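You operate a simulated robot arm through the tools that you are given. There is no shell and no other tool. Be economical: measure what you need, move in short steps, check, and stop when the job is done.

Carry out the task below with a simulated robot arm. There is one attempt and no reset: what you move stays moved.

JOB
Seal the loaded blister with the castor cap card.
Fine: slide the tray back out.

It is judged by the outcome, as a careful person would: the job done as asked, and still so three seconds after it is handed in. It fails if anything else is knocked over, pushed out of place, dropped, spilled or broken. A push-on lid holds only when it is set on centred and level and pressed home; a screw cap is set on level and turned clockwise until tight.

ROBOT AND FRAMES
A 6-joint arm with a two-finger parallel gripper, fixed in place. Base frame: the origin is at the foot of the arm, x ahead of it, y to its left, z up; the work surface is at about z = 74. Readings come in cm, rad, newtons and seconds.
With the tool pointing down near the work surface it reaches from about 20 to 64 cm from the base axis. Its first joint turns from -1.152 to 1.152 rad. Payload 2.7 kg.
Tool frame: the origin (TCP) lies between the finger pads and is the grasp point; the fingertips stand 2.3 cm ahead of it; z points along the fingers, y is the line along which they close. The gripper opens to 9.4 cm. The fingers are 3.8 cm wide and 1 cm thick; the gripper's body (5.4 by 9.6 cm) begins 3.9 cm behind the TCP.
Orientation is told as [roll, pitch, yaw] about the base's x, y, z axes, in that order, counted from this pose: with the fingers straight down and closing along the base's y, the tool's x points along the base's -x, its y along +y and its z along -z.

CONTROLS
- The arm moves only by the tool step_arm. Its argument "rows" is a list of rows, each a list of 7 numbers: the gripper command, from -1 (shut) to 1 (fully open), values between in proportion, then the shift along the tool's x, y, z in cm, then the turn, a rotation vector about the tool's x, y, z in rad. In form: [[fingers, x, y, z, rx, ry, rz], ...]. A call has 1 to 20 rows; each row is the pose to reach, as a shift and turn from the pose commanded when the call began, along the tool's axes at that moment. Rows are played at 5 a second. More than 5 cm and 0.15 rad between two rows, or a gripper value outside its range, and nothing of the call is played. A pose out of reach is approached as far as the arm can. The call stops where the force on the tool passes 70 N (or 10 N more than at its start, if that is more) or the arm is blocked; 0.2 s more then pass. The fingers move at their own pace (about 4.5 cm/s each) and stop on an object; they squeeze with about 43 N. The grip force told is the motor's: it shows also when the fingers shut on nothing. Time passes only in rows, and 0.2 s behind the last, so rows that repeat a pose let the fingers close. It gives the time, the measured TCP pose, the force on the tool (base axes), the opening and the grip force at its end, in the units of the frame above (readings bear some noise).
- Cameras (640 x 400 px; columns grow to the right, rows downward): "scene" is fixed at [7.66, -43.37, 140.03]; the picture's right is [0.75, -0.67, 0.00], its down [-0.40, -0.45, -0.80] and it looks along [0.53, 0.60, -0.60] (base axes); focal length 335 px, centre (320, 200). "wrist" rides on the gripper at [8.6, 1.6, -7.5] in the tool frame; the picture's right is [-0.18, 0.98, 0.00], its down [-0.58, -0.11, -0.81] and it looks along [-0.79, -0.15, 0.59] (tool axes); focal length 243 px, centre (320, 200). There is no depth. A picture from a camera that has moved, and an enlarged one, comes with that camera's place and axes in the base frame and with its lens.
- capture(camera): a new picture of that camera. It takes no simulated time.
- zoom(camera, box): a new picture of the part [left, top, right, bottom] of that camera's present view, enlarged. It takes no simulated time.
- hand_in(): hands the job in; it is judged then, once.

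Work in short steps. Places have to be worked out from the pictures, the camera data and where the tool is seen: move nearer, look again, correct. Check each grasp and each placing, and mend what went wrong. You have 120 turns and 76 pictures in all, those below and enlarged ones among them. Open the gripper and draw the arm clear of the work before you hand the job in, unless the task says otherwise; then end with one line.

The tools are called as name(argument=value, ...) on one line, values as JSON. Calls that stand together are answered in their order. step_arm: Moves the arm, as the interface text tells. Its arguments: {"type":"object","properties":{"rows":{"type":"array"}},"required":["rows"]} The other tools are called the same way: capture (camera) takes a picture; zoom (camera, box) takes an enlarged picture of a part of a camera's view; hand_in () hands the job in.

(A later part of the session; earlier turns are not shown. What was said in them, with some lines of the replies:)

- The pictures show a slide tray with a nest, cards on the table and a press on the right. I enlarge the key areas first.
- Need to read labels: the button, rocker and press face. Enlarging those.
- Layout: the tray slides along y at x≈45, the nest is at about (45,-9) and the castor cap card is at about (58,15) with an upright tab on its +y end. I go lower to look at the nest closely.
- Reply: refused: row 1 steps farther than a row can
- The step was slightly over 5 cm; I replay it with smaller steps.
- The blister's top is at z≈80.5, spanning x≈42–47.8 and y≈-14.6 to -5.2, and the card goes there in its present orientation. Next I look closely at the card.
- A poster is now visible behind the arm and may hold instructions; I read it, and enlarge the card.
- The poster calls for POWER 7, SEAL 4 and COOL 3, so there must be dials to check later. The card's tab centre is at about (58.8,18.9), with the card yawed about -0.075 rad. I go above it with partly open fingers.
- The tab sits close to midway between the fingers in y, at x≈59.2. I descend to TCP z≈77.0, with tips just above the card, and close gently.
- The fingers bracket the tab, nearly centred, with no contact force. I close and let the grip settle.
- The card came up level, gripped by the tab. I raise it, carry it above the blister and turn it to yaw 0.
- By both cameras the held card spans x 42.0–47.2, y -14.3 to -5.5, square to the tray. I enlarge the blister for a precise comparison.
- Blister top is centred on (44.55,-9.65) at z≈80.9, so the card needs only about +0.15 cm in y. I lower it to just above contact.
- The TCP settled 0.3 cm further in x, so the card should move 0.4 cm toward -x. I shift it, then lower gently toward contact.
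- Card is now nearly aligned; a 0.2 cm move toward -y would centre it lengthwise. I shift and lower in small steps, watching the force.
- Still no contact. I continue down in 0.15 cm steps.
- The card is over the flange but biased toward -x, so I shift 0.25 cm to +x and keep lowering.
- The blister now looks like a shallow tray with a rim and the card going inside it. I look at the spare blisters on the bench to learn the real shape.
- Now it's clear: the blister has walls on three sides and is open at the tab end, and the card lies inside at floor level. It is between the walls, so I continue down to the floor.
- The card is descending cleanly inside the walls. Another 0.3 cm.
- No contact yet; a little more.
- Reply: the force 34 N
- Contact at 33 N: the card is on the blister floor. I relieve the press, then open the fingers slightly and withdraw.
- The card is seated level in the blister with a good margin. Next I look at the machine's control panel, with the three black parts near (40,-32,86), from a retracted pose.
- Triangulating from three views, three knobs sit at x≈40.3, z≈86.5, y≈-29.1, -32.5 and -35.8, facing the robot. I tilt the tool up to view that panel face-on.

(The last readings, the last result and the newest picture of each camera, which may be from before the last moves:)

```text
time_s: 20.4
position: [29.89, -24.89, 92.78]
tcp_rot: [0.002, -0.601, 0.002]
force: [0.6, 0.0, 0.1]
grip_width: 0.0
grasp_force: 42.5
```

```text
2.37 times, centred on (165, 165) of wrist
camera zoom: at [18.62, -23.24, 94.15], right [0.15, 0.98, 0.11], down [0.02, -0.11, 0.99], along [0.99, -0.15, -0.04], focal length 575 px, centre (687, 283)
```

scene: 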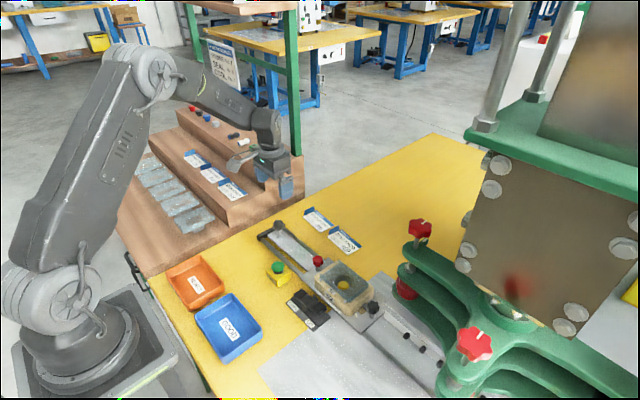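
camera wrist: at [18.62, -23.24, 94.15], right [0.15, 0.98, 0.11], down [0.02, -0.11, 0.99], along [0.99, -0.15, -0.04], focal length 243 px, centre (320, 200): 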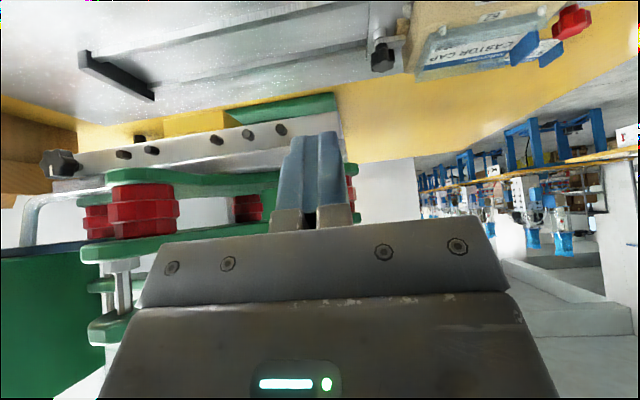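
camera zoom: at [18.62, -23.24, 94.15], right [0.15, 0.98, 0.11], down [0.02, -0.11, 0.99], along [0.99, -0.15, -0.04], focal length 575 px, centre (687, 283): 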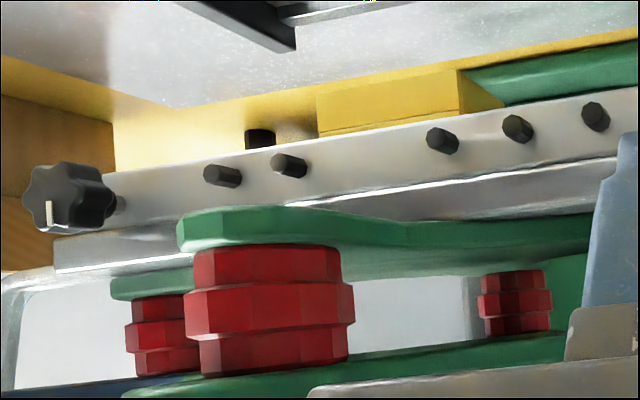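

The black pegs here are just screws on a rail, with no dials on that face. The panel with the "BAR °C" display lies further right, at about (50,-52,108), so I turn the camera toward it.

step_arm(rows=[[-1, -1, -1, -2.5, 0, -0.12, 0], [-1, -2.3, -2, -5, 0, -0.24, 0], [-1, -2.3, -3, -6.9, 0, -0.36, 0], [-1, -2.3, -3, -6.9, 0, -0.5, 0]])

step_arm(rows=[[-1, 0, 0, 0, 0.089, 0, 0.045], [-1, 0, 0, 0, 0.178, 0, 0.09], [-1, 0, 0, 0, 0.267, 0, 0.135], [-1, 0, 0, 0, 0.267, 0, 0.135]])

capture(camera="wrist")

```text
time_s: 21.4
position: [29.4, -27.47, 100.06]
tcp_rot: [-0.002, -1.103, 0.004]
force: [-0.5, 0.1, -0.1]
grip_width: 0.02
grasp_force: 41.7
out of reach, approached as far as the arm can: row 4
```

```text
time_s: 22.4
position: [29.2, -27.32, 100.05]
tcp_rot: [0.0, -1.101, -0.298]
force: [0.3, -0.5, -0.4]
grip_width: 0.0
grasp_force: 42.6
```

```text
27 pictures are left
camera wrist: at [19.55, -22.67, 95.73], right [0.37, 0.92, 0.16], down [-0.47, 0.03, 0.88], along [0.8, -0.4, 0.44], focal length 243 px, centre (320, 200)
```

wrist: 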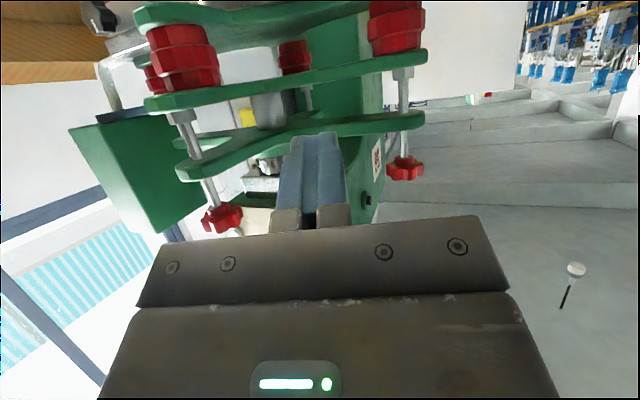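

The yellow meter is visible at (247,118) behind the green frame. I enlarge that area.

zoom(camera="wrist", box=[190, 80, 410, 220])

```text
2.86 times, centred on (300, 150) of wrist
camera zoom: at [19.55, -22.67, 95.73], right [0.37, 0.92, 0.16], down [-0.47, 0.03, 0.88], along [0.8, -0.4, 0.44], focal length 693 px, centre (377, 343)
```

zoom: 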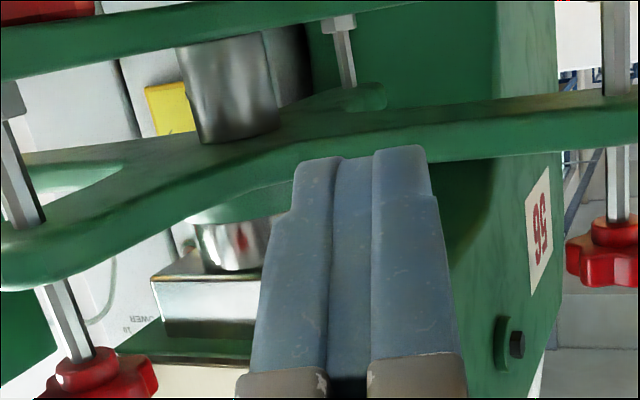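

"POWER" markings are visible on a white panel behind the frame. A frame knob stands at about (34,-40,105), so I rise above it first, then move to -y and turn to see that panel.

step_arm(rows=[[-1, -4, 0, -2.04, 0, 0, 0], [-1, -8, 0, -4.08, 0, 0, 0], [-1, -12, 0, -6.12, 0, 0, 0], [-1, -16.04, 0, -8.17, 0, 0, 0], [-1, -16.8, -3.4, -6.8, 0.05, 0, 0.025], [-1, -17.5, -6.8, -5.4, 0.12, 0, 0.06], [-1, -18.2, -10.2, -4, 0.2, 0, 0.1], [-1, -18.9, -13.7, -2.5, 0.28, 0, 0.14], [-1, -18.9, -13.7, -2.5, 0.356, 0, 0.182], [-1, -18.9, -13.7, -2.5, 0.356, 0, 0.182]])

capture(camera="wrist")

```text
time_s: 24.6
position: [31.07, -42.35, 118.04]
tcp_rot: [0.003, -1.101, -0.701]
force: [-0.2, 0.0, -0.2]
grip_width: 0.0
grasp_force: 41.8
```

```text
25 pictures are left
camera wrist: at [24.07, -34.25, 113.77], right [0.7, 0.7, 0.17], down [-0.42, 0.21, 0.88], along [0.58, -0.68, 0.44], focal length 243 px, centre (320, 200)
```

wrist: 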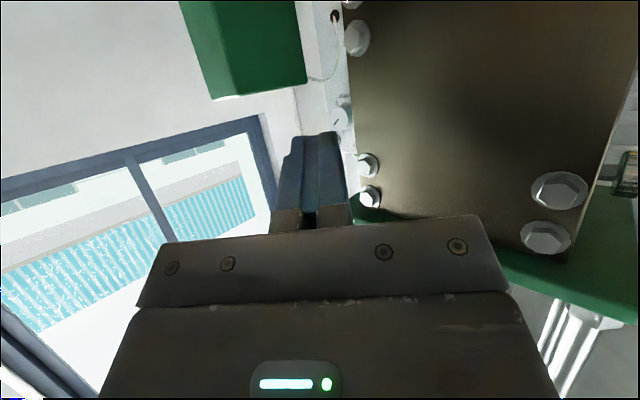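

The panel's edge is visible around (335,60) with round dials. Enlarging.

zoom(camera="wrist", box=[290, 0, 380, 140])

```text
2.86 times, centred on (335, 70) of wrist
camera zoom: at [24.07, -34.25, 113.77], right [0.7, 0.7, 0.17], down [-0.42, 0.21, 0.88], along [0.58, -0.68, 0.44], focal length 693 px, centre (277, 571)
```

zoom: 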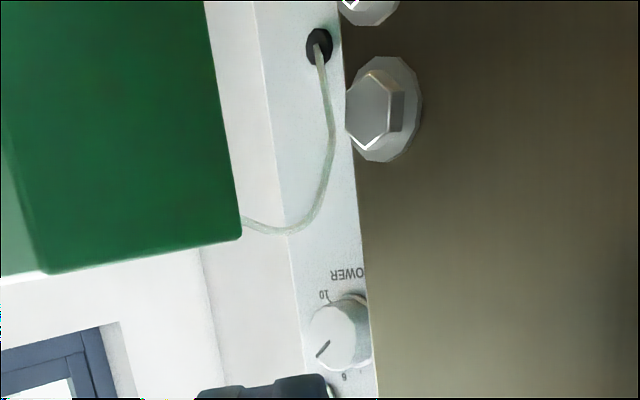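

The POWER dial at about (58,-63,118) points near 7 but is about 85 cm away, so beyond reach. I shift sideways for a fuller look at all dials.

step_arm(rows=[[-1, -0.5, -2.8, 1, -0.1, 0, -0.05], [-1, -1, -5.6, 2, -0.2, 0, -0.1], [-1, -1.47, -8.5, 2.9, -0.312, 0, -0.159], [-1, -1.47, -8.5, 2.9, -0.312, 0, -0.159]])

zoom(camera="wrist", box=[270, 0, 450, 140])

```text
time_s: 25.6
position: [33.43, -48.75, 118.33]
tcp_rot: [0.002, -1.101, -0.345]
force: [0.0, 0.2, -0.4]
grip_width: 0.0
grasp_force: 42.8
out of reach, approached as far as the arm can: row 2, 3, 4
```

```text
2.86 times, centred on (360, 70) of wrist
camera zoom: at [24.02, -43.56, 114.11], right [0.41, 0.9, 0.16], down [-0.47, 0.05, 0.88], along [0.78, -0.44, 0.44], focal length 693 px, centre (206, 571)
```

zoom: 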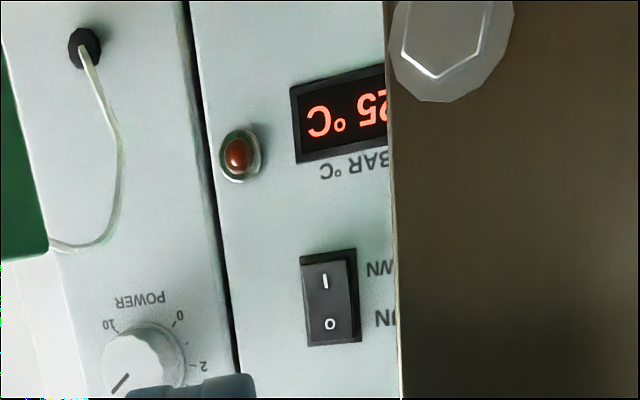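

POWER points at 7, as required. I raise the camera to check whether SEAL and COOL sit above it.

step_arm(rows=[[-1, -4, 0, -2.04, 0, 0, 0], [-1, -8, 0, -4.08, 0, 0, 0], [-1, -12.5, 0, -6.4, 0, 0, 0], [-1, -12.5, 0, -6.4, 0, 0, 0]])

capture(camera="wrist")

```text
refused: row 3 steps farther than a row can; nothing moved
```

```text
22 pictures are left
camera wrist: at [24.02, -43.56, 114.11], right [0.41, 0.9, 0.16], down [-0.47, 0.05, 0.88], along [0.78, -0.44, 0.44], focal length 243 px, centre (320, 200)
```

wrist: 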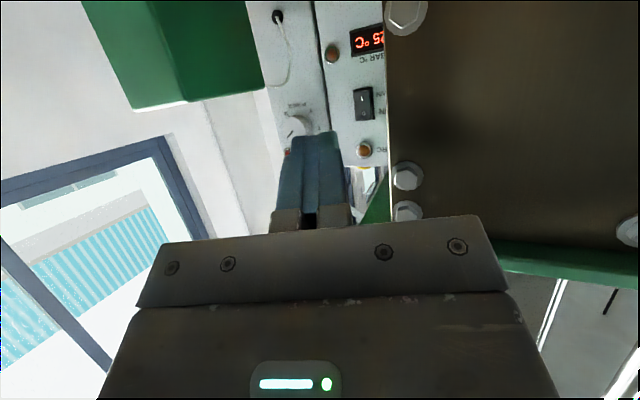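

Panel's top edge is visible just above. One enlargement on the switch and lamp to read their labels.

zoom(camera="wrist", box=[275, 75, 395, 175])

```text
4.00 times, centred on (335, 125) of wrist
camera zoom: at [24.02, -43.56, 114.11], right [0.41, 0.9, 0.16], down [-0.47, 0.05, 0.88], along [0.78, -0.44, 0.44], focal length 970 px, centre (260, 500)
```

zoom: 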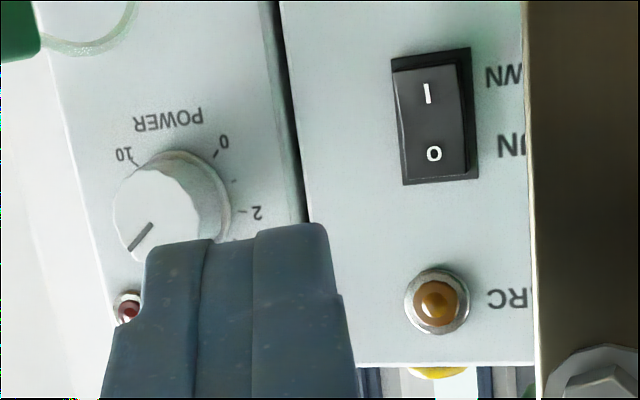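

The settings panel (POWER 7, switch, ARC lamp) is preset and out of reach. The cycle is: push the tray in, rocker DOWN, START, wait, rocker UP, slide out. I move back clear of the frame and square the tool.

step_arm(rows=[[-1, 0.95, 3.85, -1.87, 0, 0, 0], [-1, 1.9, 7.7, -3.73, 0, 0, 0], [-1, 2.85, 11.55, -5.6, 0, 0, 0], [-1, 3.8, 15.4, -7.47, -0.08, 0, -0.04], [-1, 4.75, 19.25, -9.33, -0.17, 0, -0.087], [-1, 5.7, 23.1, -11.2, -0.26, 0, -0.133], [-1, 5.7, 23.1, -11.2, -0.307, 0, -0.157], [-1, 5.7, 23.1, -11.2, -0.307, 0, -0.157]])

step_arm(rows=[[-1, 0, 0, 0, 0, 0.14, 0], [-1, 0, 0, 0, 0, 0.28, 0], [-1, 0, 0, 0, 0, 0.42, 0], [-1, 0, 0, 0, 0, 0.56, 0], [-1, 0, 0, 0, 0, 0.7, 0], [-1, 0, 0, 0, 0, 0.84, 0], [-1, 0, 0, 0, 0, 0.98, 0], [-1, 0, 0, 0, 0, 1.1, 0], [-1, 0, 0, 0, 0, 1.1, 0]])

```text
time_s: 27.4
position: [29.37, -22.79, 118.37]
tcp_rot: [-0.001, -1.101, -0.001]
force: [1.0, -0.5, -0.5]
grip_width: 0.02
grasp_force: 43.0
```

```text
time_s: 29.4
position: [29.39, -22.9, 118.32]
tcp_rot: [0.0, 0.0, -0.001]
force: [-0.2, -0.1, 0.8]
grip_width: 0.01
grasp_force: 42.8
```

Tool is square again. I travel to above the handle ball at about (44.5,15.3), fingers half open.

step_arm(rows=[[0.2, 0, 4.5, 1, 0, 0, 0], [0.2, -1, 9, 2, 0, 0, 0], [0.2, -3, 13, 4, 0, 0, 0], [0.2, -5, 17, 6, 0, 0, 0], [0.2, -7, 21, 8, 0, 0, 0], [0.2, -9, 25, 10, 0, 0, 0], [0.2, -11, 29, 12, 0, 0, 0], [0.2, -13, 33, 14, 0, 0, 0], [0.2, -15, 37, 16, 0, 0, 0], [0.2, -15.1, 38.2, 20, 0, 0, 0], [0.2, -15.1, 38.2, 24, 0, 0, 0], [0.2, -15.1, 38.2, 28, 0, 0, 0], [0.2, -15.1, 38.2, 28, 0, 0, 0]])

capture(camera="wrist")

zoom(camera="scene", box=[240, 180, 400, 300])

```text
time_s: 32.2
position: [44.76, 15.35, 90.71]
tcp_rot: [-0.002, -0.001, -0.002]
force: [-0.4, 0.1, -1.2]
grip_width: 5.65
grasp_force: 0.0
```

```text
20 pictures are left
camera wrist: at [36.19, 17.03, 98.23], right [0.19, 0.98, 0.0], down [0.58, -0.11, 0.81], along [0.79, -0.15, -0.59], focal length 243 px, centre (320, 200)
```

wrist: 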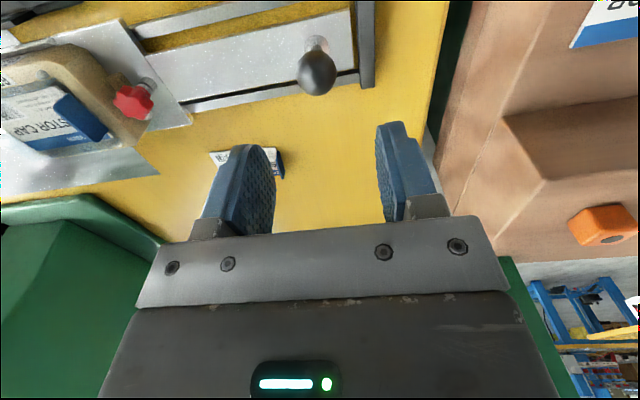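

```text
3.33 times, centred on (320, 240) of scene
camera zoom: at [7.66, -43.37, 140.03], right [0.75, -0.67, 0.0], down [-0.4, -0.45, -0.8], along [0.53, 0.6, -0.6], focal length 1116 px, centre (320, 67)
```

zoom: 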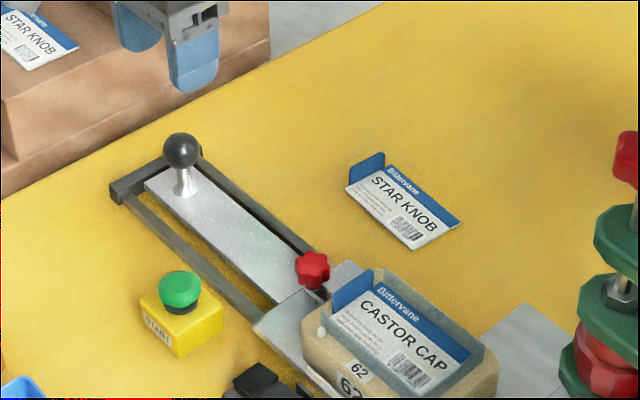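

Ball is confirmed at (44.7,15.3,80.3), directly below the gripper. I descend around it and close.

step_arm(rows=[[0.05, 0, 0, 4, 0, 0, 0], [0.05, 0, 0, 7, 0, 0, 0], [0.05, 0, 0, 9, 0, 0, 0], [0.05, 0, 0, 10.4, 0, 0, 0], [0.05, 0, 0, 10.4, 0, 0, 0]])

step_arm(rows=[[-1, 0, 0, 0, 0, 0, 0], [-1, 0, 0, 0, 0, 0, 0], [-1, 0, 0, 0, 0, 0, 0], [-1, 0, 0, 0, 0, 0, 0]])

zoom(camera="scene", box=[240, 180, 400, 300])

```text
time_s: 33.4
position: [44.91, 15.38, 80.16]
tcp_rot: [-0.001, -0.002, -0.001]
force: [0.0, 0.4, 0.1]
grip_width: 4.94
grasp_force: 0.1
```

```text
time_s: 34.4
position: [44.86, 15.15, 80.12]
tcp_rot: [-0.003, 0.003, -0.005]
force: [3.4, -33.0, 3.8]
grip_width: 3.04
grasp_force: 44.8
```

```text
3.33 times, centred on (320, 240) of scene
camera zoom: at [7.66, -43.45, 140.01], right [0.75, -0.67, 0.0], down [-0.4, -0.45, -0.8], along [0.53, 0.6, -0.6], focal length 1116 px, centre (320, 67)
```

zoom: 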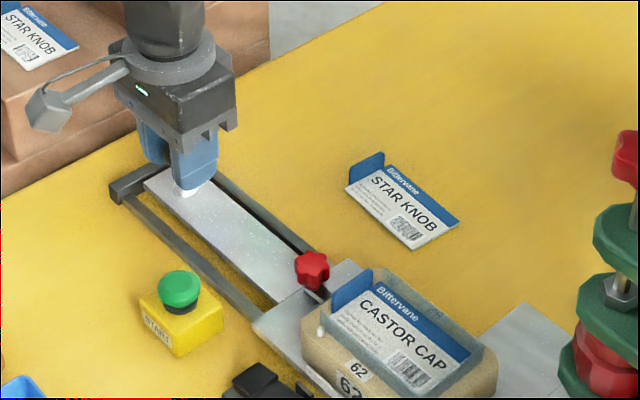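

The ball is gripped at 3.04 cm wide. I push the tray toward the press slowly, with a first short test.

step_arm(rows=[[-1, 0, -0.5, 0, 0, 0, 0], [-1, 0, -1.2, 0, 0, 0, 0], [-1, 0, -2, 0, 0, 0, 0], [-1, 0, -3, 0, 0, 0, 0], [-1, 0, -4, 0, 0, 0, 0], [-1, 0, -5, 0, 0, 0, 0], [-1, 0, -6, 0, 0, 0, 0]])

zoom(camera="scene", box=[260, 180, 480, 345])

```text
time_s: 36.0
position: [44.92, 9.26, 80.19]
tcp_rot: [0.001, -0.012, -0.002]
force: [25.7, -0.1, -6.4]
grip_width: 3.0
grasp_force: 45.5
```

```text
2.42 times, centred on (370, 262) of scene
camera zoom: at [7.72, -43.37, 140.03], right [0.75, -0.67, 0.0], down [-0.4, -0.45, -0.8], along [0.53, 0.6, -0.6], focal length 812 px, centre (199, 48)
```

zoom: 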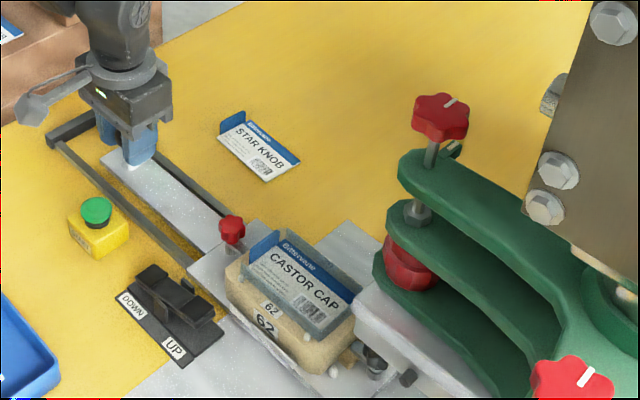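

The tray slides well and the card stays put. There's a 26 N side load in +x, so I drift slightly to +x while continuing.

step_arm(rows=[[-1, -0.1, -1, 0, 0, 0, 0], [-1, -0.15, -2, 0, 0, 0, 0], [-1, -0.15, -3, 0, 0, 0, 0], [-1, -0.15, -4, 0, 0, 0, 0], [-1, -0.15, -5, 0, 0, 0, 0], [-1, -0.15, -6, 0, 0, 0, 0]])

```text
time_s: 37.4
position: [44.87, 3.18, 80.12]
tcp_rot: [0.0, -0.006, -0.001]
force: [5.0, 0.8, 27.9]
grip_width: 3.04
grasp_force: 45.2
```

Side load gone, now a 28 N upward load; I raise the path by 0.1 cm and go on.

step_arm(rows=[[-1, -0.02, -1, -0.1, 0, 0, 0], [-1, -0.02, -2, -0.1, 0, 0, 0], [-1, -0.02, -3, -0.1, 0, 0, 0], [-1, -0.02, -4, -0.1, 0, 0, 0], [-1, -0.02, -5, -0.1, 0, 0, 0], [-1, -0.02, -6, -0.1, 0, 0, 0]])

zoom(camera="scene", box=[260, 180, 500, 360])

```text
time_s: 38.8
position: [44.8, -2.78, 80.02]
tcp_rot: [-0.002, -0.004, -0.004]
force: [21.7, 1.5, -1.5]
grip_width: 3.04
grasp_force: 45.4
```

```text
2.22 times, centred on (380, 270) of scene
camera zoom: at [7.71, -43.37, 140.03], right [0.75, -0.67, 0.0], down [-0.4, -0.45, -0.8], along [0.53, 0.6, -0.6], focal length 744 px, centre (187, 44)
```

zoom: 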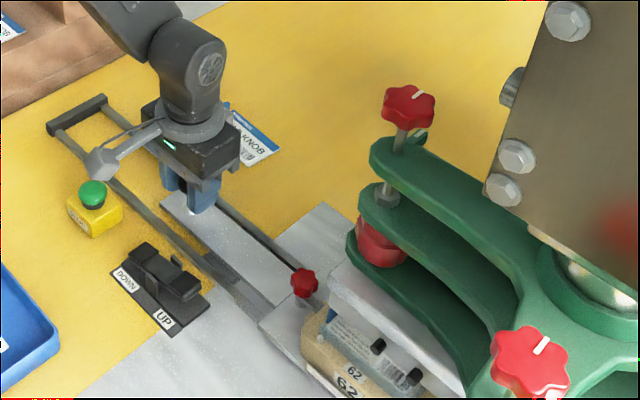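

Tray going under the press fine. I continue until the stop is felt.

step_arm(rows=[[-1, -0.12, -1, 0, 0, 0, 0], [-1, -0.12, -2, 0, 0, 0, 0], [-1, -0.12, -3, 0, 0, 0, 0], [-1, -0.12, -4, 0, 0, 0, 0], [-1, -0.12, -5, 0, 0, 0, 0], [-1, -0.12, -6, 0, 0, 0, 0]])

step_arm(rows=[[-1, 0, -0.6, 0, 0, 0, 0], [-1, 0, -1.2, 0, 0, 0, 0], [-1, 0, -1.8, 0, 0, 0, 0], [-1, 0, -2.4, 0, 0, 0, 0], [-1, 0, -3, 0, 0, 0, 0]])

```text
time_s: 40.2
position: [44.8, -8.87, 80.07]
tcp_rot: [0.0, 0.005, -0.002]
force: [-7.9, 2.0, 18.4]
grip_width: 3.05
grasp_force: 45.6
```

```text
time_s: 41.4
position: [44.76, -11.71, 79.94]
tcp_rot: [0.0, -0.007, -0.002]
force: [11.4, 0.8, -9.5]
grip_width: 3.02
grasp_force: 45.1
```

No stop yet at y=-11.7. I continue slowly.

step_arm(rows=[[-1, 0, -0.5, 0, 0, 0, 0], [-1, 0, -1, 0, 0, 0, 0], [-1, 0, -1.5, 0, 0, 0, 0], [-1, 0, -2, 0, 0, 0, 0], [-1, 0, -2.5, 0, 0, 0, 0], [-1, 0, -3, 0, 0, 0, 0]])

zoom(camera="scene", box=[300, 200, 560, 400])

```text
time_s: 42.8
position: [44.81, -14.79, 80.1]
tcp_rot: [0.0, 0.001, 0.0]
force: [16.3, -1.0, -19.3]
grip_width: 3.02
grasp_force: 45.0
```

```text
2.00 times, centred on (430, 300) of scene
camera zoom: at [7.72, -43.38, 140.02], right [0.75, -0.67, 0.0], down [-0.4, -0.45, -0.8], along [0.53, 0.6, -0.6], focal length 670 px, centre (100, 0)
```

zoom: 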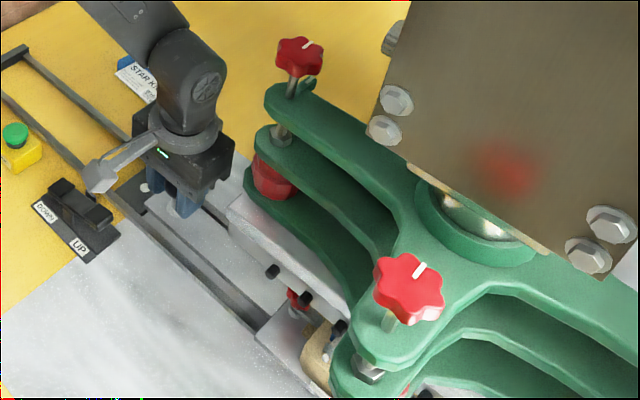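

The nest is nearly at the press centre, y≈-40. I keep pushing in small steps to find the stop.

step_arm(rows=[[-1, -0.05, -0.3, -0.1, 0, 0, 0], [-1, -0.05, -0.6, -0.1, 0, 0, 0], [-1, -0.05, -0.9, -0.1, 0, 0, 0], [-1, -0.05, -1.2, -0.1, 0, 0, 0], [-1, -0.05, -1.5, -0.1, 0, 0, 0]])

```text
time_s: 44.0
position: [44.65, -15.05, 80.12]
tcp_rot: [0.01, 0.009, 0.002]
force: [-4.2, 13.8, 7.5]
grip_width: 3.04
grasp_force: 45.3
stopped in row 5: the force on the tool passed its limit (the readings are from after the stop); the commanded pose is now the measured one
```

The stop is reached: the tray is fully in at handle y≈-15. I release the ball, rise, and go to view the rocker.

step_arm(rows=[[0.3, 0, 0.1, 0, 0, 0, 0], [0.3, 0, 0.1, 0, 0, 0, 0], [0.3, 0, 0.1, 0, 0, 0, 0], [0.3, 0, 0.1, -3, 0, 0, 0], [0.3, 0, 0.1, -7, 0, 0, 0], [-1, 2, 3, -9, 0, 0, 0], [-1, 5, 6, -9, 0, 0, 0], [-1, 8.3, 9, -9, 0, 0, 0], [-1, 8.3, 10.5, -9, 0, 0, 0], [-1, 8.3, 10.5, -9, 0, 0, 0]])

capture(camera="wrist")

zoom(camera="scene", box=[260, 230, 400, 350])

```text
time_s: 46.2
position: [36.33, -4.81, 88.93]
tcp_rot: [0.008, 0.007, 0.003]
force: [0.1, 0.0, 0.7]
grip_width: 0.0
grasp_force: 42.3
```

```text
14 pictures are left
camera wrist: at [27.77, -3.15, 96.62], right [0.18, 0.98, 0.01], down [0.59, -0.11, 0.8], along [0.79, -0.14, -0.6], focal length 243 px, centre (320, 200)
```

wrist: 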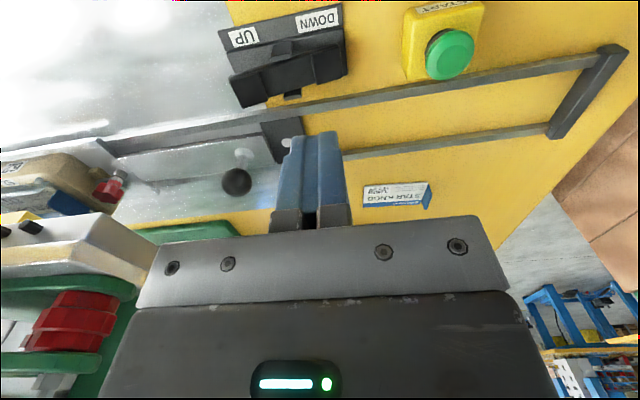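

```text
3.33 times, centred on (330, 290) of scene
camera zoom: at [7.66, -43.37, 140.03], right [0.75, -0.67, 0.0], down [-0.4, -0.45, -0.8], along [0.53, 0.6, -0.6], focal length 1116 px, centre (287, -100)
```

zoom: 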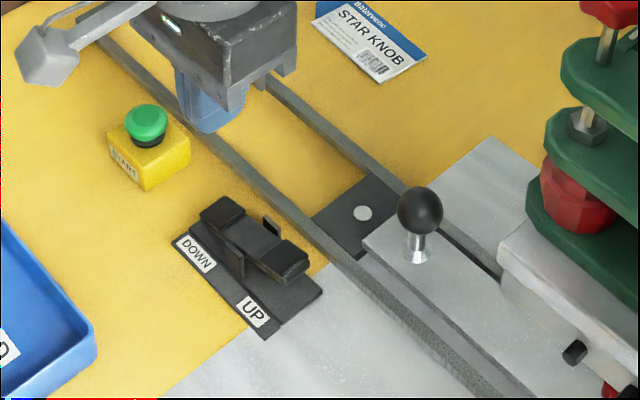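

Pads triangulate to DOWN ≈(36.5,-3.9,76.6) and UP ≈(37,-10,77.3). I check the rocker's tilt.

zoom(camera="wrist", box=[215, 0, 365, 115])

zoom(camera="scene", box=[295, 280, 365, 335])

```text
3.48 times, centred on (290, 58) of wrist
camera zoom: at [27.77, -3.15, 96.62], right [0.18, 0.98, 0.01], down [0.59, -0.11, 0.8], along [0.79, -0.14, -0.6], focal length 844 px, centre (424, 696)
```

zoom: 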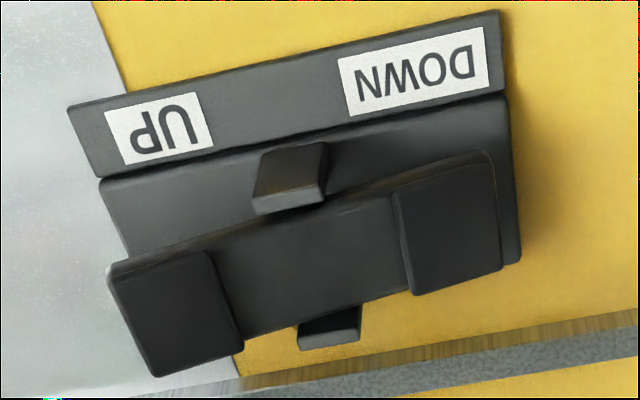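

```text
7.27 times, centred on (330, 308) of scene
camera zoom: at [7.66, -43.37, 140.03], right [0.75, -0.67, 0.0], down [-0.4, -0.45, -0.8], along [0.53, 0.6, -0.6], focal length 2436 px, centre (247, -582)
```

zoom: 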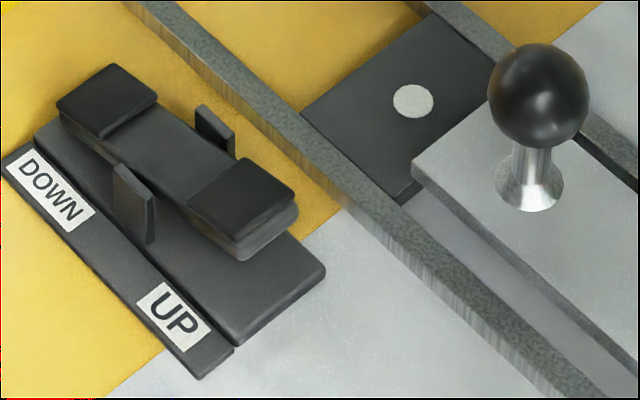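

The rocker rests with its DOWN end low and UP end raised, while the press head is visibly still up. Pressing DOWN is the safe first action; I press that pad gently with closed fingers and look for a response.

step_arm(rows=[[-1, -0.2, 1.1, 3, 0, 0, 0], [-1, -0.2, 1.1, 6, 0, 0, 0], [-1, -0.2, 1.1, 8.5, 0, 0, 0], [-1, -0.2, 1.1, 9.2, 0, 0, 0], [-1, -0.2, 1.1, 9.6, 0, 0, 0], [-1, -0.2, 1.1, 9.8, 0, 0, 0], [-1, -0.2, 1.1, 10, 0, 0, 0]])

```text
time_s: 47.8
position: [36.58, -3.54, 79.16]
tcp_rot: [0.009, 0.007, 0.003]
force: [-0.7, 0.2, 0.8]
grip_width: 0.04
grasp_force: 42.2
```

No contact yet at tip z≈76.9; I go down further in small steps.

step_arm(rows=[[-1, 0, 0, 0.2, 0, 0, 0], [-1, 0, 0, 0.4, 0, 0, 0], [-1, 0, 0, 0.6, 0, 0, 0], [-1, 0, 0, 0.7, 0, 0, 0]])

capture(camera="scene")

```text
time_s: 48.8
position: [36.57, -3.52, 78.57]
tcp_rot: [0.008, 0.004, 0.003]
force: [-17.3, -8.2, 59.0]
grip_width: 0.0
grasp_force: 42.5
```

```text
10 pictures are left
```

scene: 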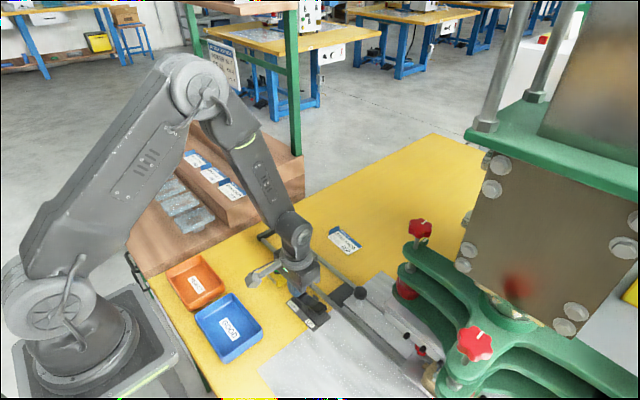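

The pad bottomed at 59 N. I lift off, allow two seconds, and check whether the press head came down.

step_arm(rows=[[-1, 0, 0, -2, 0, 0, 0], [-1, 0, 0, -5, 0, 0, 0], [-1, 0, 0, -8, 0, 0, 0], [-1, 0, 3.5, -8, 0, 0, 0], [-1, 0.5, 6.7, -8, 0, 0, 0], [-1, 0.5, 6.7, -8, 0, 0, 0], [-1, 0.5, 6.7, -8, 0, 0, 0], [-1, 0.5, 6.7, -8, 0, 0, 0], [-1, 0.5, 6.7, -8, 0, 0, 0]])

capture(camera="scene")

```text
time_s: 50.8
position: [36.4, 3.13, 86.64]
tcp_rot: [0.008, 0.008, 0.002]
force: [0.4, 0.1, -0.3]
grip_width: 0.0
grasp_force: 42.6
```

```text
9 pictures are left
```

scene: 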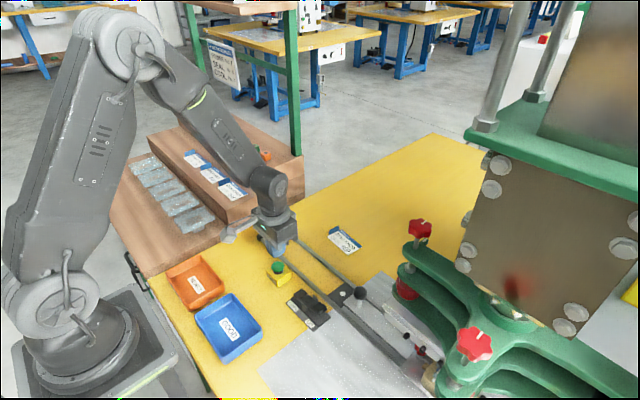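

zoom(camera="scene", box=[280, 270, 480, 400])

```text
3.08 times, centred on (380, 335) of scene
camera zoom: at [7.66, -43.37, 140.03], right [0.75, -0.67, 0.0], down [-0.4, -0.45, -0.8], along [0.53, 0.6, -0.6], focal length 1030 px, centre (135, -215)
```

zoom: 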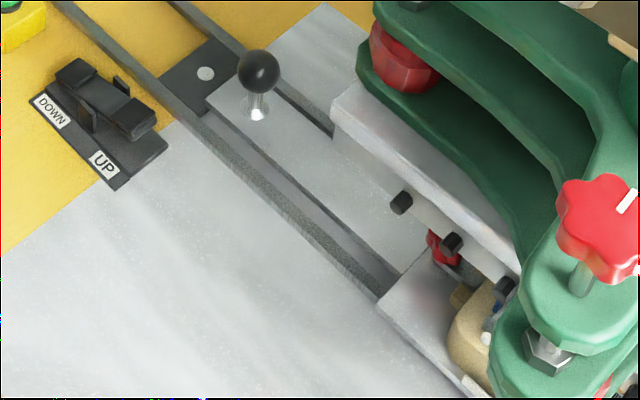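

The head hasn't moved, and the rocker still has UP raised, so a latched rocker probably needs a fresh throw. Pressing UP is harmless with the head already up, so I tap UP first and DOWN next.

step_arm(rows=[[-1, 0, -4, 0, 0, 0, 0], [-1, -0.3, -8, 0, 0, 0, 0], [-1, -0.5, -12, 0, 0, 0, 0], [-1, -0.5, -13.1, 3, 0, 0, 0], [-1, -0.5, -13.1, 5.5, 0, 0, 0], [-1, -0.5, -13.1, 6.5, 0, 0, 0], [-1, -0.5, -13.1, 7, 0, 0, 0], [-1, -0.5, -13.1, 7.4, 0, 0, 0], [-1, -0.5, -13.1, 7.8, 0, 0, 0], [-1, -0.5, -13.1, 8.2, 0, 0, 0], [-1, -0.5, -13.1, 8.5, 0, 0, 0]])

```text
time_s: 52.8
position: [36.68, -9.91, 79.03]
tcp_rot: [0.012, 0.009, 0.007]
force: [-9.4, 1.7, 18.7]
grip_width: 0.0
grasp_force: 42.1
stopped in row 10: the force on the tool passed its limit (the readings are from after the stop); the commanded pose is now the measured one
```

It met resistance at tip z≈76.7. I lift off and look at the rocker once.

step_arm(rows=[[-1, 0, 0, -3, 0, 0, 0], [-1, 0, 0, -7, 0, 0, 0], [-1, 0, 3.5, -8, 0, 0, 0], [-1, 0, 6.4, -8, 0, 0, 0], [-1, 0, 6.4, -8, 0, 0, 0]])

zoom(camera="scene", box=[280, 270, 480, 400])

```text
time_s: 54.0
position: [37.13, -3.19, 87.14]
tcp_rot: [0.008, 0.009, 0.005]
force: [-0.2, 0.4, -0.2]
grip_width: 0.0
grasp_force: 42.6
```

```text
3.08 times, centred on (380, 335) of scene
camera zoom: at [7.66, -43.37, 140.03], right [0.75, -0.67, 0.0], down [-0.4, -0.45, -0.8], along [0.53, 0.6, -0.6], focal length 1030 px, centre (135, -215)
```

zoom: 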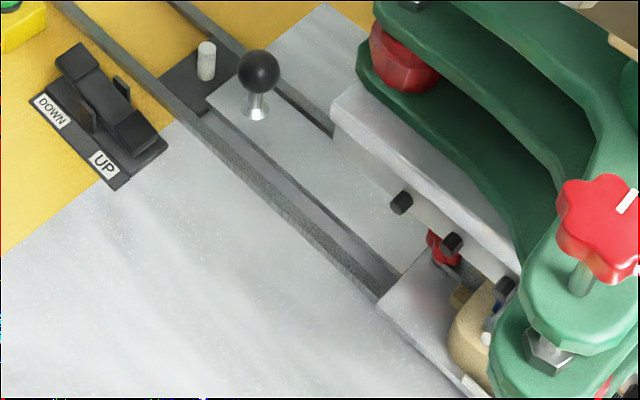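

Now it's clear: the rocker works a locking pin, and UP raised it behind the tray, locking it in. Next I press START, whose top is at about (35.5,3.2,80.8).

step_arm(rows=[[-1, 0.8, 3.2, 0, 0, 0, 0], [-1, 1.5, 6.4, 0, 0, 0, 0], [-1, 1.5, 6.4, 2, 0, 0, 0], [-1, 1.5, 6.4, 3.2, 0, 0, 0], [-1, 1.5, 6.4, 3.8, 0, 0, 0], [-1, 1.5, 6.4, 4.2, 0, 0, 0], [-1, 1.5, 6.4, 4.5, 0, 0, 0]])

```text
time_s: 55.6
position: [35.27, 2.93, 82.77]
tcp_rot: [0.012, 0.006, 0.005]
force: [0.5, 0.7, 0.0]
grip_width: 0.0
grasp_force: 42.7
```

No contact yet; going further in small steps.

step_arm(rows=[[-1, 0, 0, 0.3, 0, 0, 0], [-1, 0, 0, 0.6, 0, 0, 0], [-1, 0, 0, 0.9, 0, 0, 0], [-1, 0, 0, 1.2, 0, 0, 0], [-1, 0, 0, 1.5, 0, 0, 0]])

```text
time_s: 56.8
position: [35.07, 2.92, 81.2]
tcp_rot: [0.008, 0.008, 0.005]
force: [0.9, -0.7, -0.4]
grip_width: 0.0
grasp_force: 42.4
```

Still no contact with tips at z≈78.9; I look rather than guess.

zoom(camera="scene", box=[240, 230, 330, 300])

```text
5.71 times, centred on (285, 265) of scene
camera zoom: at [7.66, -43.37, 140.03], right [0.75, -0.67, 0.0], down [-0.4, -0.45, -0.8], along [0.53, 0.6, -0.6], focal length 1914 px, centre (520, -171)
```

zoom: 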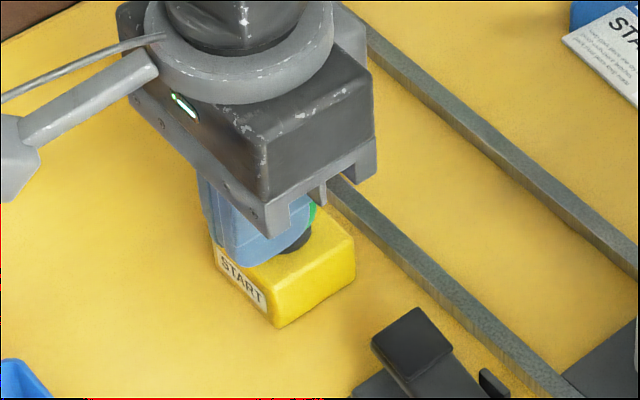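

The fingers are just beside the button, toward -x/-y; the button centre is at about (36.3,4.3). I raise, shift and press again.

step_arm(rows=[[-1, 0, 0, -2, 0, 0, 0], [-1, -1.2, 1.4, -2, 0, 0, 0], [-1, -1.2, 1.4, -1, 0, 0, 0], [-1, -1.2, 1.4, -0.5, 0, 0, 0], [-1, -1.2, 1.4, -0.1, 0, 0, 0], [-1, -1.2, 1.4, 0.2, 0, 0, 0]])

```text
time_s: 58.2
position: [36.44, 4.32, 80.95]
tcp_rot: [0.011, 0.008, 0.005]
force: [-0.4, 0.5, 0.4]
grip_width: 0.0
grasp_force: 42.5
```

step_arm(rows=[[-1, 0, 0, 0.2, 0, 0, 0], [-1, 0, 0, 0.4, 0, 0, 0], [-1, 0, 0, 0.6, 0, 0, 0], [-1, 0, 0, 0.8, 0, 0, 0]])

```text
time_s: 59.2
position: [36.39, 4.25, 80.28]
tcp_rot: [0.01, 0.008, 0.002]
force: [-5.3, -5.4, 20.5]
grip_width: 0.02
grasp_force: 42.0
```

Contact at 20 N on the button. I push 0.3 cm more to actuate it.

step_arm(rows=[[-1, 0, 0, 0.15, 0, 0, 0], [-1, 0, 0, 0.3, 0, 0, 0], [-1, 0, 0, 0.3, 0, 0, 0]])

capture(camera="scene")

```text
time_s: 60.0
position: [36.37, 4.35, 80.0]
tcp_rot: [0.01, 0.002, 0.003]
force: [-2.7, -18.1, 40.9]
grip_width: 0.02
grasp_force: 42.5
```

```text
5 pictures are left
```

scene: 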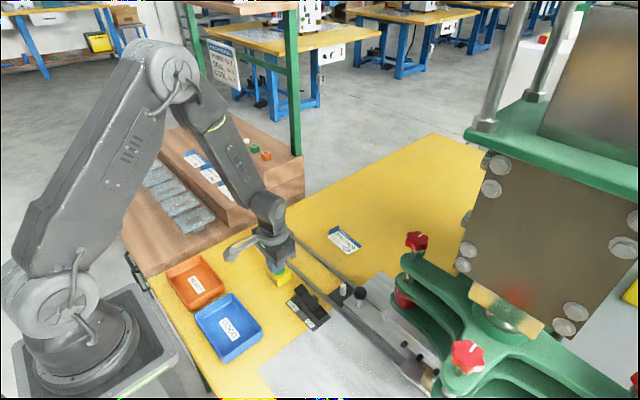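

The press head is coming down, so the cycle has started. I lift off the button and wait it out.

step_arm(rows=[[-1, 0, 0, -2, 0, 0, 0], [-1, 0, 0, -5, 0, 0, 0], [-1, 0, 0, -7, 0, 0, 0], [-1, 0, 0, -7, 0, 0, 0], [-1, 0, 0, -7, 0, 0, 0], [-1, 0, 0, -7, 0, 0, 0], [-1, 0, 0, -7, 0, 0, 0], [-1, 0, 0, -7, 0, 0, 0], [-1, 0, 0, -7, 0, 0, 0], [-1, 0, 0, -7, 0, 0, 0], [-1, 0, 0, -7, 0, 0, 0], [-1, 0, 0, -7, 0, 0, 0], [-1, 0, 0, -7, 0, 0, 0], [-1, 0, 0, -7, 0, 0, 0], [-1, 0, 0, -7, 0, 0, 0], [-1, 0, 0, -7, 0, 0, 0], [-1, 0, 0, -7, 0, 0, 0], [-1, 0, 0, -7, 0, 0, 0], [-1, 0, 0, -7, 0, 0, 0], [-1, 0, 0, -7, 0, 0, 0]])

step_arm(rows=[[-1, 0, 0, 0, 0, 0, 0], [-1, 0, 0, 0, 0, 0, 0], [-1, 0, 0, 0, 0, 0, 0], [-1, 0, 0, 0, 0, 0, 0], [-1, 0, 0, 0, 0, 0, 0], [-1, 0, 0, 0, 0, 0, 0], [-1, 0, 0, 0, 0, 0, 0], [-1, 0, 0, 0, 0, 0, 0], [-1, 0, 0, 0, 0, 0, 0], [-1, 0, 0, 0, 0, 0, 0], [-1, 0, 0, 0, 0, 0, 0], [-1, 0, 0, 0, 0, 0, 0], [-1, 0, 0, 0, 0, 0, 0], [-1, 0, 0, 0, 0, 0, 0], [-1, 0, 0, 0, 0, 0, 0], [-1, 0, 0, 0, 0, 0, 0], [-1, 0, 0, 0, 0, 0, 0], [-1, 0, 0, 0, 0, 0, 0], [-1, 0, 0, 0, 0, 0, 0], [-1, 0, 0, 0, 0, 0, 0]])

step_arm(rows=[[-1, 0, 0, 0, 0, 0, 0], [-1, 0, 0, 0, 0, 0, 0], [-1, 0, 0, 0, 0, 0, 0], [-1, 0, 0, 0, 0, 0, 0], [-1, 0, 0, 0, 0, 0, 0], [-1, 0, 0, 0, 0, 0, 0], [-1, 0, 0, 0, 0, 0, 0], [-1, 0, 0, 0, 0, 0, 0], [-1, 0, 0, 0, 0, 0, 0], [-1, 0, 0, 0, 0, 0, 0], [-1, 0, 0, 0, 0, 0, 0], [-1, 0, 0, 0, 0, 0, 0], [-1, 0, 0, 0, 0, 0, 0], [-1, 0, 0, 0, 0, 0, 0], [-1, 0, 0, 0, 0, 0, 0], [-1, 0, 0, 0, 0, 0, 0], [-1, 0, 0, 0, 0, 0, 0], [-1, 0, 0, 0, 0, 0, 0], [-1, 0, 0, 0, 0, 0, 0], [-1, 0, 0, 0, 0, 0, 0]])

capture(camera="scene")

```text
time_s: 64.2
position: [36.3, 4.27, 86.93]
tcp_rot: [0.008, 0.009, 0.005]
force: [-0.1, 0.2, -0.3]
grip_width: 0.0
grasp_force: 42.0
```

```text
time_s: 68.4
position: [36.32, 4.17, 86.93]
tcp_rot: [0.008, 0.009, 0.003]
force: [-0.1, 0.4, 0.2]
grip_width: 0.01
grasp_force: 42.3
```

```text
time_s: 72.6
position: [36.29, 4.24, 86.88]
tcp_rot: [0.008, 0.007, 0.006]
force: [0.6, -0.9, -0.5]
grip_width: 0.0
grasp_force: 42.3
```

```text
4 pictures are left
```

scene: 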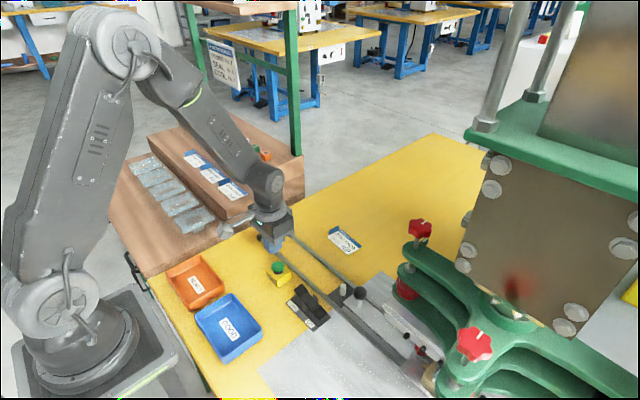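

The head is back up, so the cycle is complete. Now I press the rocker's DOWN pad to drop the locking pin.

step_arm(rows=[[-1, 0, -4, 0, 0, 0, 0], [-1, -0.3, -7.8, 0, 0, 0, 0], [-1, -0.3, -7.8, 3, 0, 0, 0], [-1, -0.3, -7.8, 5.5, 0, 0, 0], [-1, -0.3, -7.8, 6.5, 0, 0, 0], [-1, -0.3, -7.8, 7, 0, 0, 0], [-1, -0.3, -7.8, 7.5, 0, 0, 0], [-1, -0.3, -7.8, 8, 0, 0, 0], [-1, -0.3, -7.8, 8.4, 0, 0, 0]])

step_arm(rows=[[-1, 0, 0, -3, 0, 0, 0], [-1, 0, 0, -7, 0, 0, 0], [-1, 0, 0, -10, 0, 0, 0], [-1, 0, 0, -10, 0, 0, 0]])

zoom(camera="scene", box=[280, 270, 440, 370])

```text
time_s: 74.7
position: [36.45, -3.7, 78.7]
tcp_rot: [0.012, 0.008, 0.004]
force: [-9.4, 2.7, 24.0]
grip_width: 0.0
grasp_force: 42.6
stopped in row 9: the force on the tool passed its limit (the readings are from after the stop); the commanded pose is now the measured one
```

```text
time_s: 75.7
position: [36.73, -3.54, 88.6]
tcp_rot: [0.011, 0.008, 0.002]
force: [0.5, -1.3, 0.2]
grip_width: 0.0
grasp_force: 42.2
```

```text
4.00 times, centred on (360, 320) of scene
camera zoom: at [7.66, -43.37, 140.03], right [0.75, -0.67, 0.0], down [-0.4, -0.45, -0.8], along [0.53, 0.6, -0.6], focal length 1340 px, centre (160, -280)
```

zoom: 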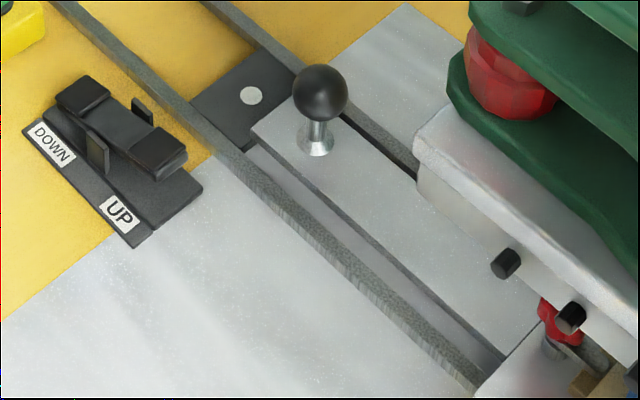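

Pin is flush again. I go over the ball at (44.7,-15), open, descend and grip.

step_arm(rows=[[0.15, -2.5, -3.5, 0, 0, 0, 0], [0.15, -5, -7.5, 0, 0, 0, 0], [0.15, -8, -11.3, 0, 0, 0, 0], [0.15, -8, -11.3, 0, 0, 0, 0], [0.15, -8, -11.3, 3, 0, 0, 0], [0.15, -8, -11.3, 6, 0, 0, 0], [0.15, -8, -11.3, 8.3, 0, 0, 0], [0.15, -8, -11.3, 8.3, 0, 0, 0]])

step_arm(rows=[[-1, 0, 0, 0, 0, 0, 0], [-1, 0, 0, 0, 0, 0, 0], [-1, 0, 0, 0, 0, 0, 0], [-1, 0, 0, 0, 0, 0, 0]])

```text
time_s: 77.5
position: [44.82, -14.84, 79.87]
tcp_rot: [0.01, 0.007, 0.004]
force: [-0.3, -1.1, 0.9]
grip_width: 5.43
grasp_force: 0.1
```

```text
time_s: 78.5
position: [44.68, -14.84, 79.85]
tcp_rot: [0.01, 0.006, 0.003]
force: [1.3, -3.9, -3.6]
grip_width: 3.06
grasp_force: 45.3
```

Gripped the ball (3.06 cm). I pull the tray back out along +y, smoothly.

step_arm(rows=[[-1, 0, 0.5, 0, 0, 0, 0], [-1, 0, 1.2, 0, 0, 0, 0], [-1, 0, 2, 0, 0, 0, 0], [-1, 0, 3, 0, 0, 0, 0], [-1, 0, 4, 0, 0, 0, 0], [-1, 0, 5, 0, 0, 0, 0], [-1, 0, 6, 0, 0, 0, 0], [-1, 0, 7, 0, 0, 0, 0], [-1, 0, 8, 0, 0, 0, 0]])

```text
time_s: 80.5
position: [44.55, -6.83, 80.27]
tcp_rot: [0.007, 0.005, 0.004]
force: [17.9, -0.2, -19.2]
grip_width: 3.05
grasp_force: 45.3
```

Sliding freely; I trim the path slightly, +0.1 in x and down 0.05, and continue.

step_arm(rows=[[-1, -0.1, 1, 0.05, 0, 0, 0], [-1, -0.1, 2, 0.05, 0, 0, 0], [-1, -0.1, 3, 0.05, 0, 0, 0], [-1, -0.1, 4, 0.05, 0, 0, 0], [-1, -0.1, 5, 0.05, 0, 0, 0], [-1, -0.1, 6, 0.05, 0, 0, 0], [-1, -0.1, 7, 0.05, 0, 0, 0], [-1, -0.1, 8, 0.05, 0, 0, 0], [-1, -0.1, 9, 0.05, 0, 0, 0], [-1, -0.1, 10, 0.05, 0, 0, 0]])

step_arm(rows=[[-1, 0, 1, 0, 0, 0, 0], [-1, 0, 2, 0, 0, 0, 0], [-1, 0, 3, 0, 0, 0, 0], [-1, 0, 4, 0, 0, 0, 0], [-1, 0, 5, 0, 0, 0, 0], [-1, 0, 6, 0, 0, 0, 0], [-1, 0, 7, 0, 0, 0, 0], [-1, 0, 8, 0, 0, 0, 0], [-1, 0, 9, 0, 0, 0, 0]])

```text
time_s: 82.7
position: [44.49, 3.14, 80.25]
tcp_rot: [0.01, 0.011, 0.003]
force: [-9.7, -1.6, -3.3]
grip_width: 3.04
grasp_force: 44.8
```

```text
time_s: 84.7
position: [44.51, 12.08, 80.28]
tcp_rot: [0.008, 0.012, 0.002]
force: [-11.0, -1.2, -20.6]
grip_width: 3.04
grasp_force: 45.0
```

Nearly at the starting place (15.2). I go the last centimetres gently to the end stop.

step_arm(rows=[[-1, 0.05, 0.6, 0.05, 0, 0, 0], [-1, 0.05, 1.2, 0.05, 0, 0, 0], [-1, 0.05, 1.8, 0.05, 0, 0, 0], [-1, 0.05, 2.4, 0.05, 0, 0, 0], [-1, 0.05, 2.8, 0.05, 0, 0, 0], [-1, 0.05, 3.1, 0.05, 0, 0, 0], [-1, 0.05, 3.3, 0.05, 0, 0, 0]])

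```text
time_s: 86.3
position: [44.49, 15.18, 80.29]
tcp_rot: [0.007, 0.012, 0.0]
force: [-6.5, -35.3, -5.2]
grip_width: 3.03
grasp_force: 44.4
```

The tray met its outer stop at y≈15.2 (-35 N), where it began. I release and lift clear, then check.

step_arm(rows=[[-1, 0, -0.1, 0, 0, 0, 0], [0.2, 0, -0.1, 0, 0, 0, 0], [0.2, 0, -0.1, 0, 0, 0, 0], [0.2, 0, -0.1, 0, 0, 0, 0], [0.2, 0, -0.1, -3, 0, 0, 0], [0.2, 0, -0.1, -7, 0, 0, 0], [0.2, 0, -0.1, -11, 0, 0, 0], [0.2, 3, -0.1, -15, 0, 0, 0], [0.2, 7, -0.1, -18, 0, 0, 0], [0.5, 10, -0.1, -20, 0, 0, 0]])

zoom(camera="scene", box=[300, 240, 400, 310])

capture(camera="scene")

```text
time_s: 88.5
position: [34.85, 15.07, 100.35]
tcp_rot: [0.01, 0.008, 0.004]
force: [0.2, -0.5, -0.6]
grip_width: 7.07
grasp_force: 0.1
```

```text
5.71 times, centred on (350, 275) of scene
camera zoom: at [7.66, -43.37, 140.03], right [0.75, -0.67, 0.0], down [-0.4, -0.45, -0.8], along [0.53, 0.6, -0.6], focal length 1914 px, centre (149, -229)
```

zoom: 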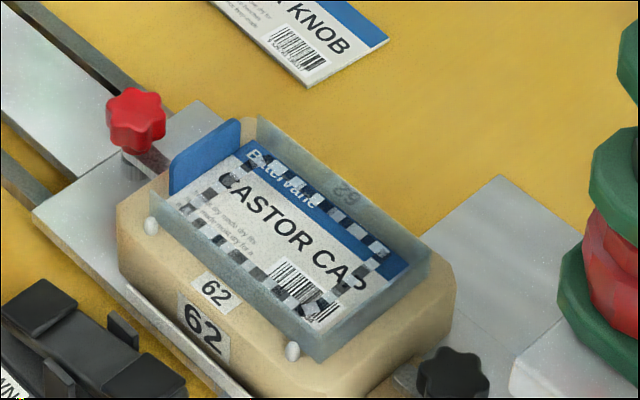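

```text
1 pictures are left
```

scene: 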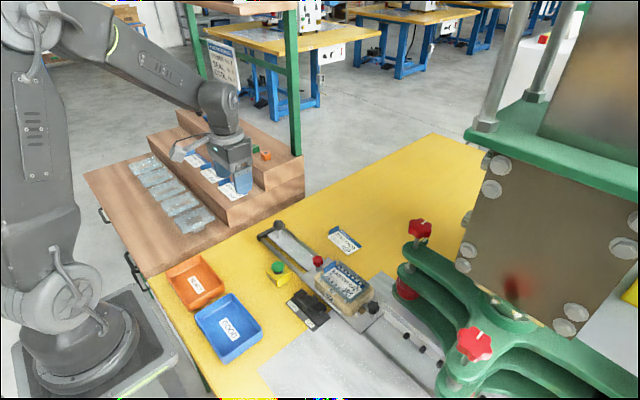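

The card shows a full weld pattern around the blister, the tray is back out at its stop, the head is up, nothing else was disturbed, and the arm is clear. I hand in.

hand_in()

```text
The job is handed in.
```

The blister is sealed with the castor cap card: a weld pattern shows around the card, and the tray is back out at its stop. I could only read the POWER dial, which was already at 7; SEAL and COOL were out of sight and out of reach, so I left them as they were.
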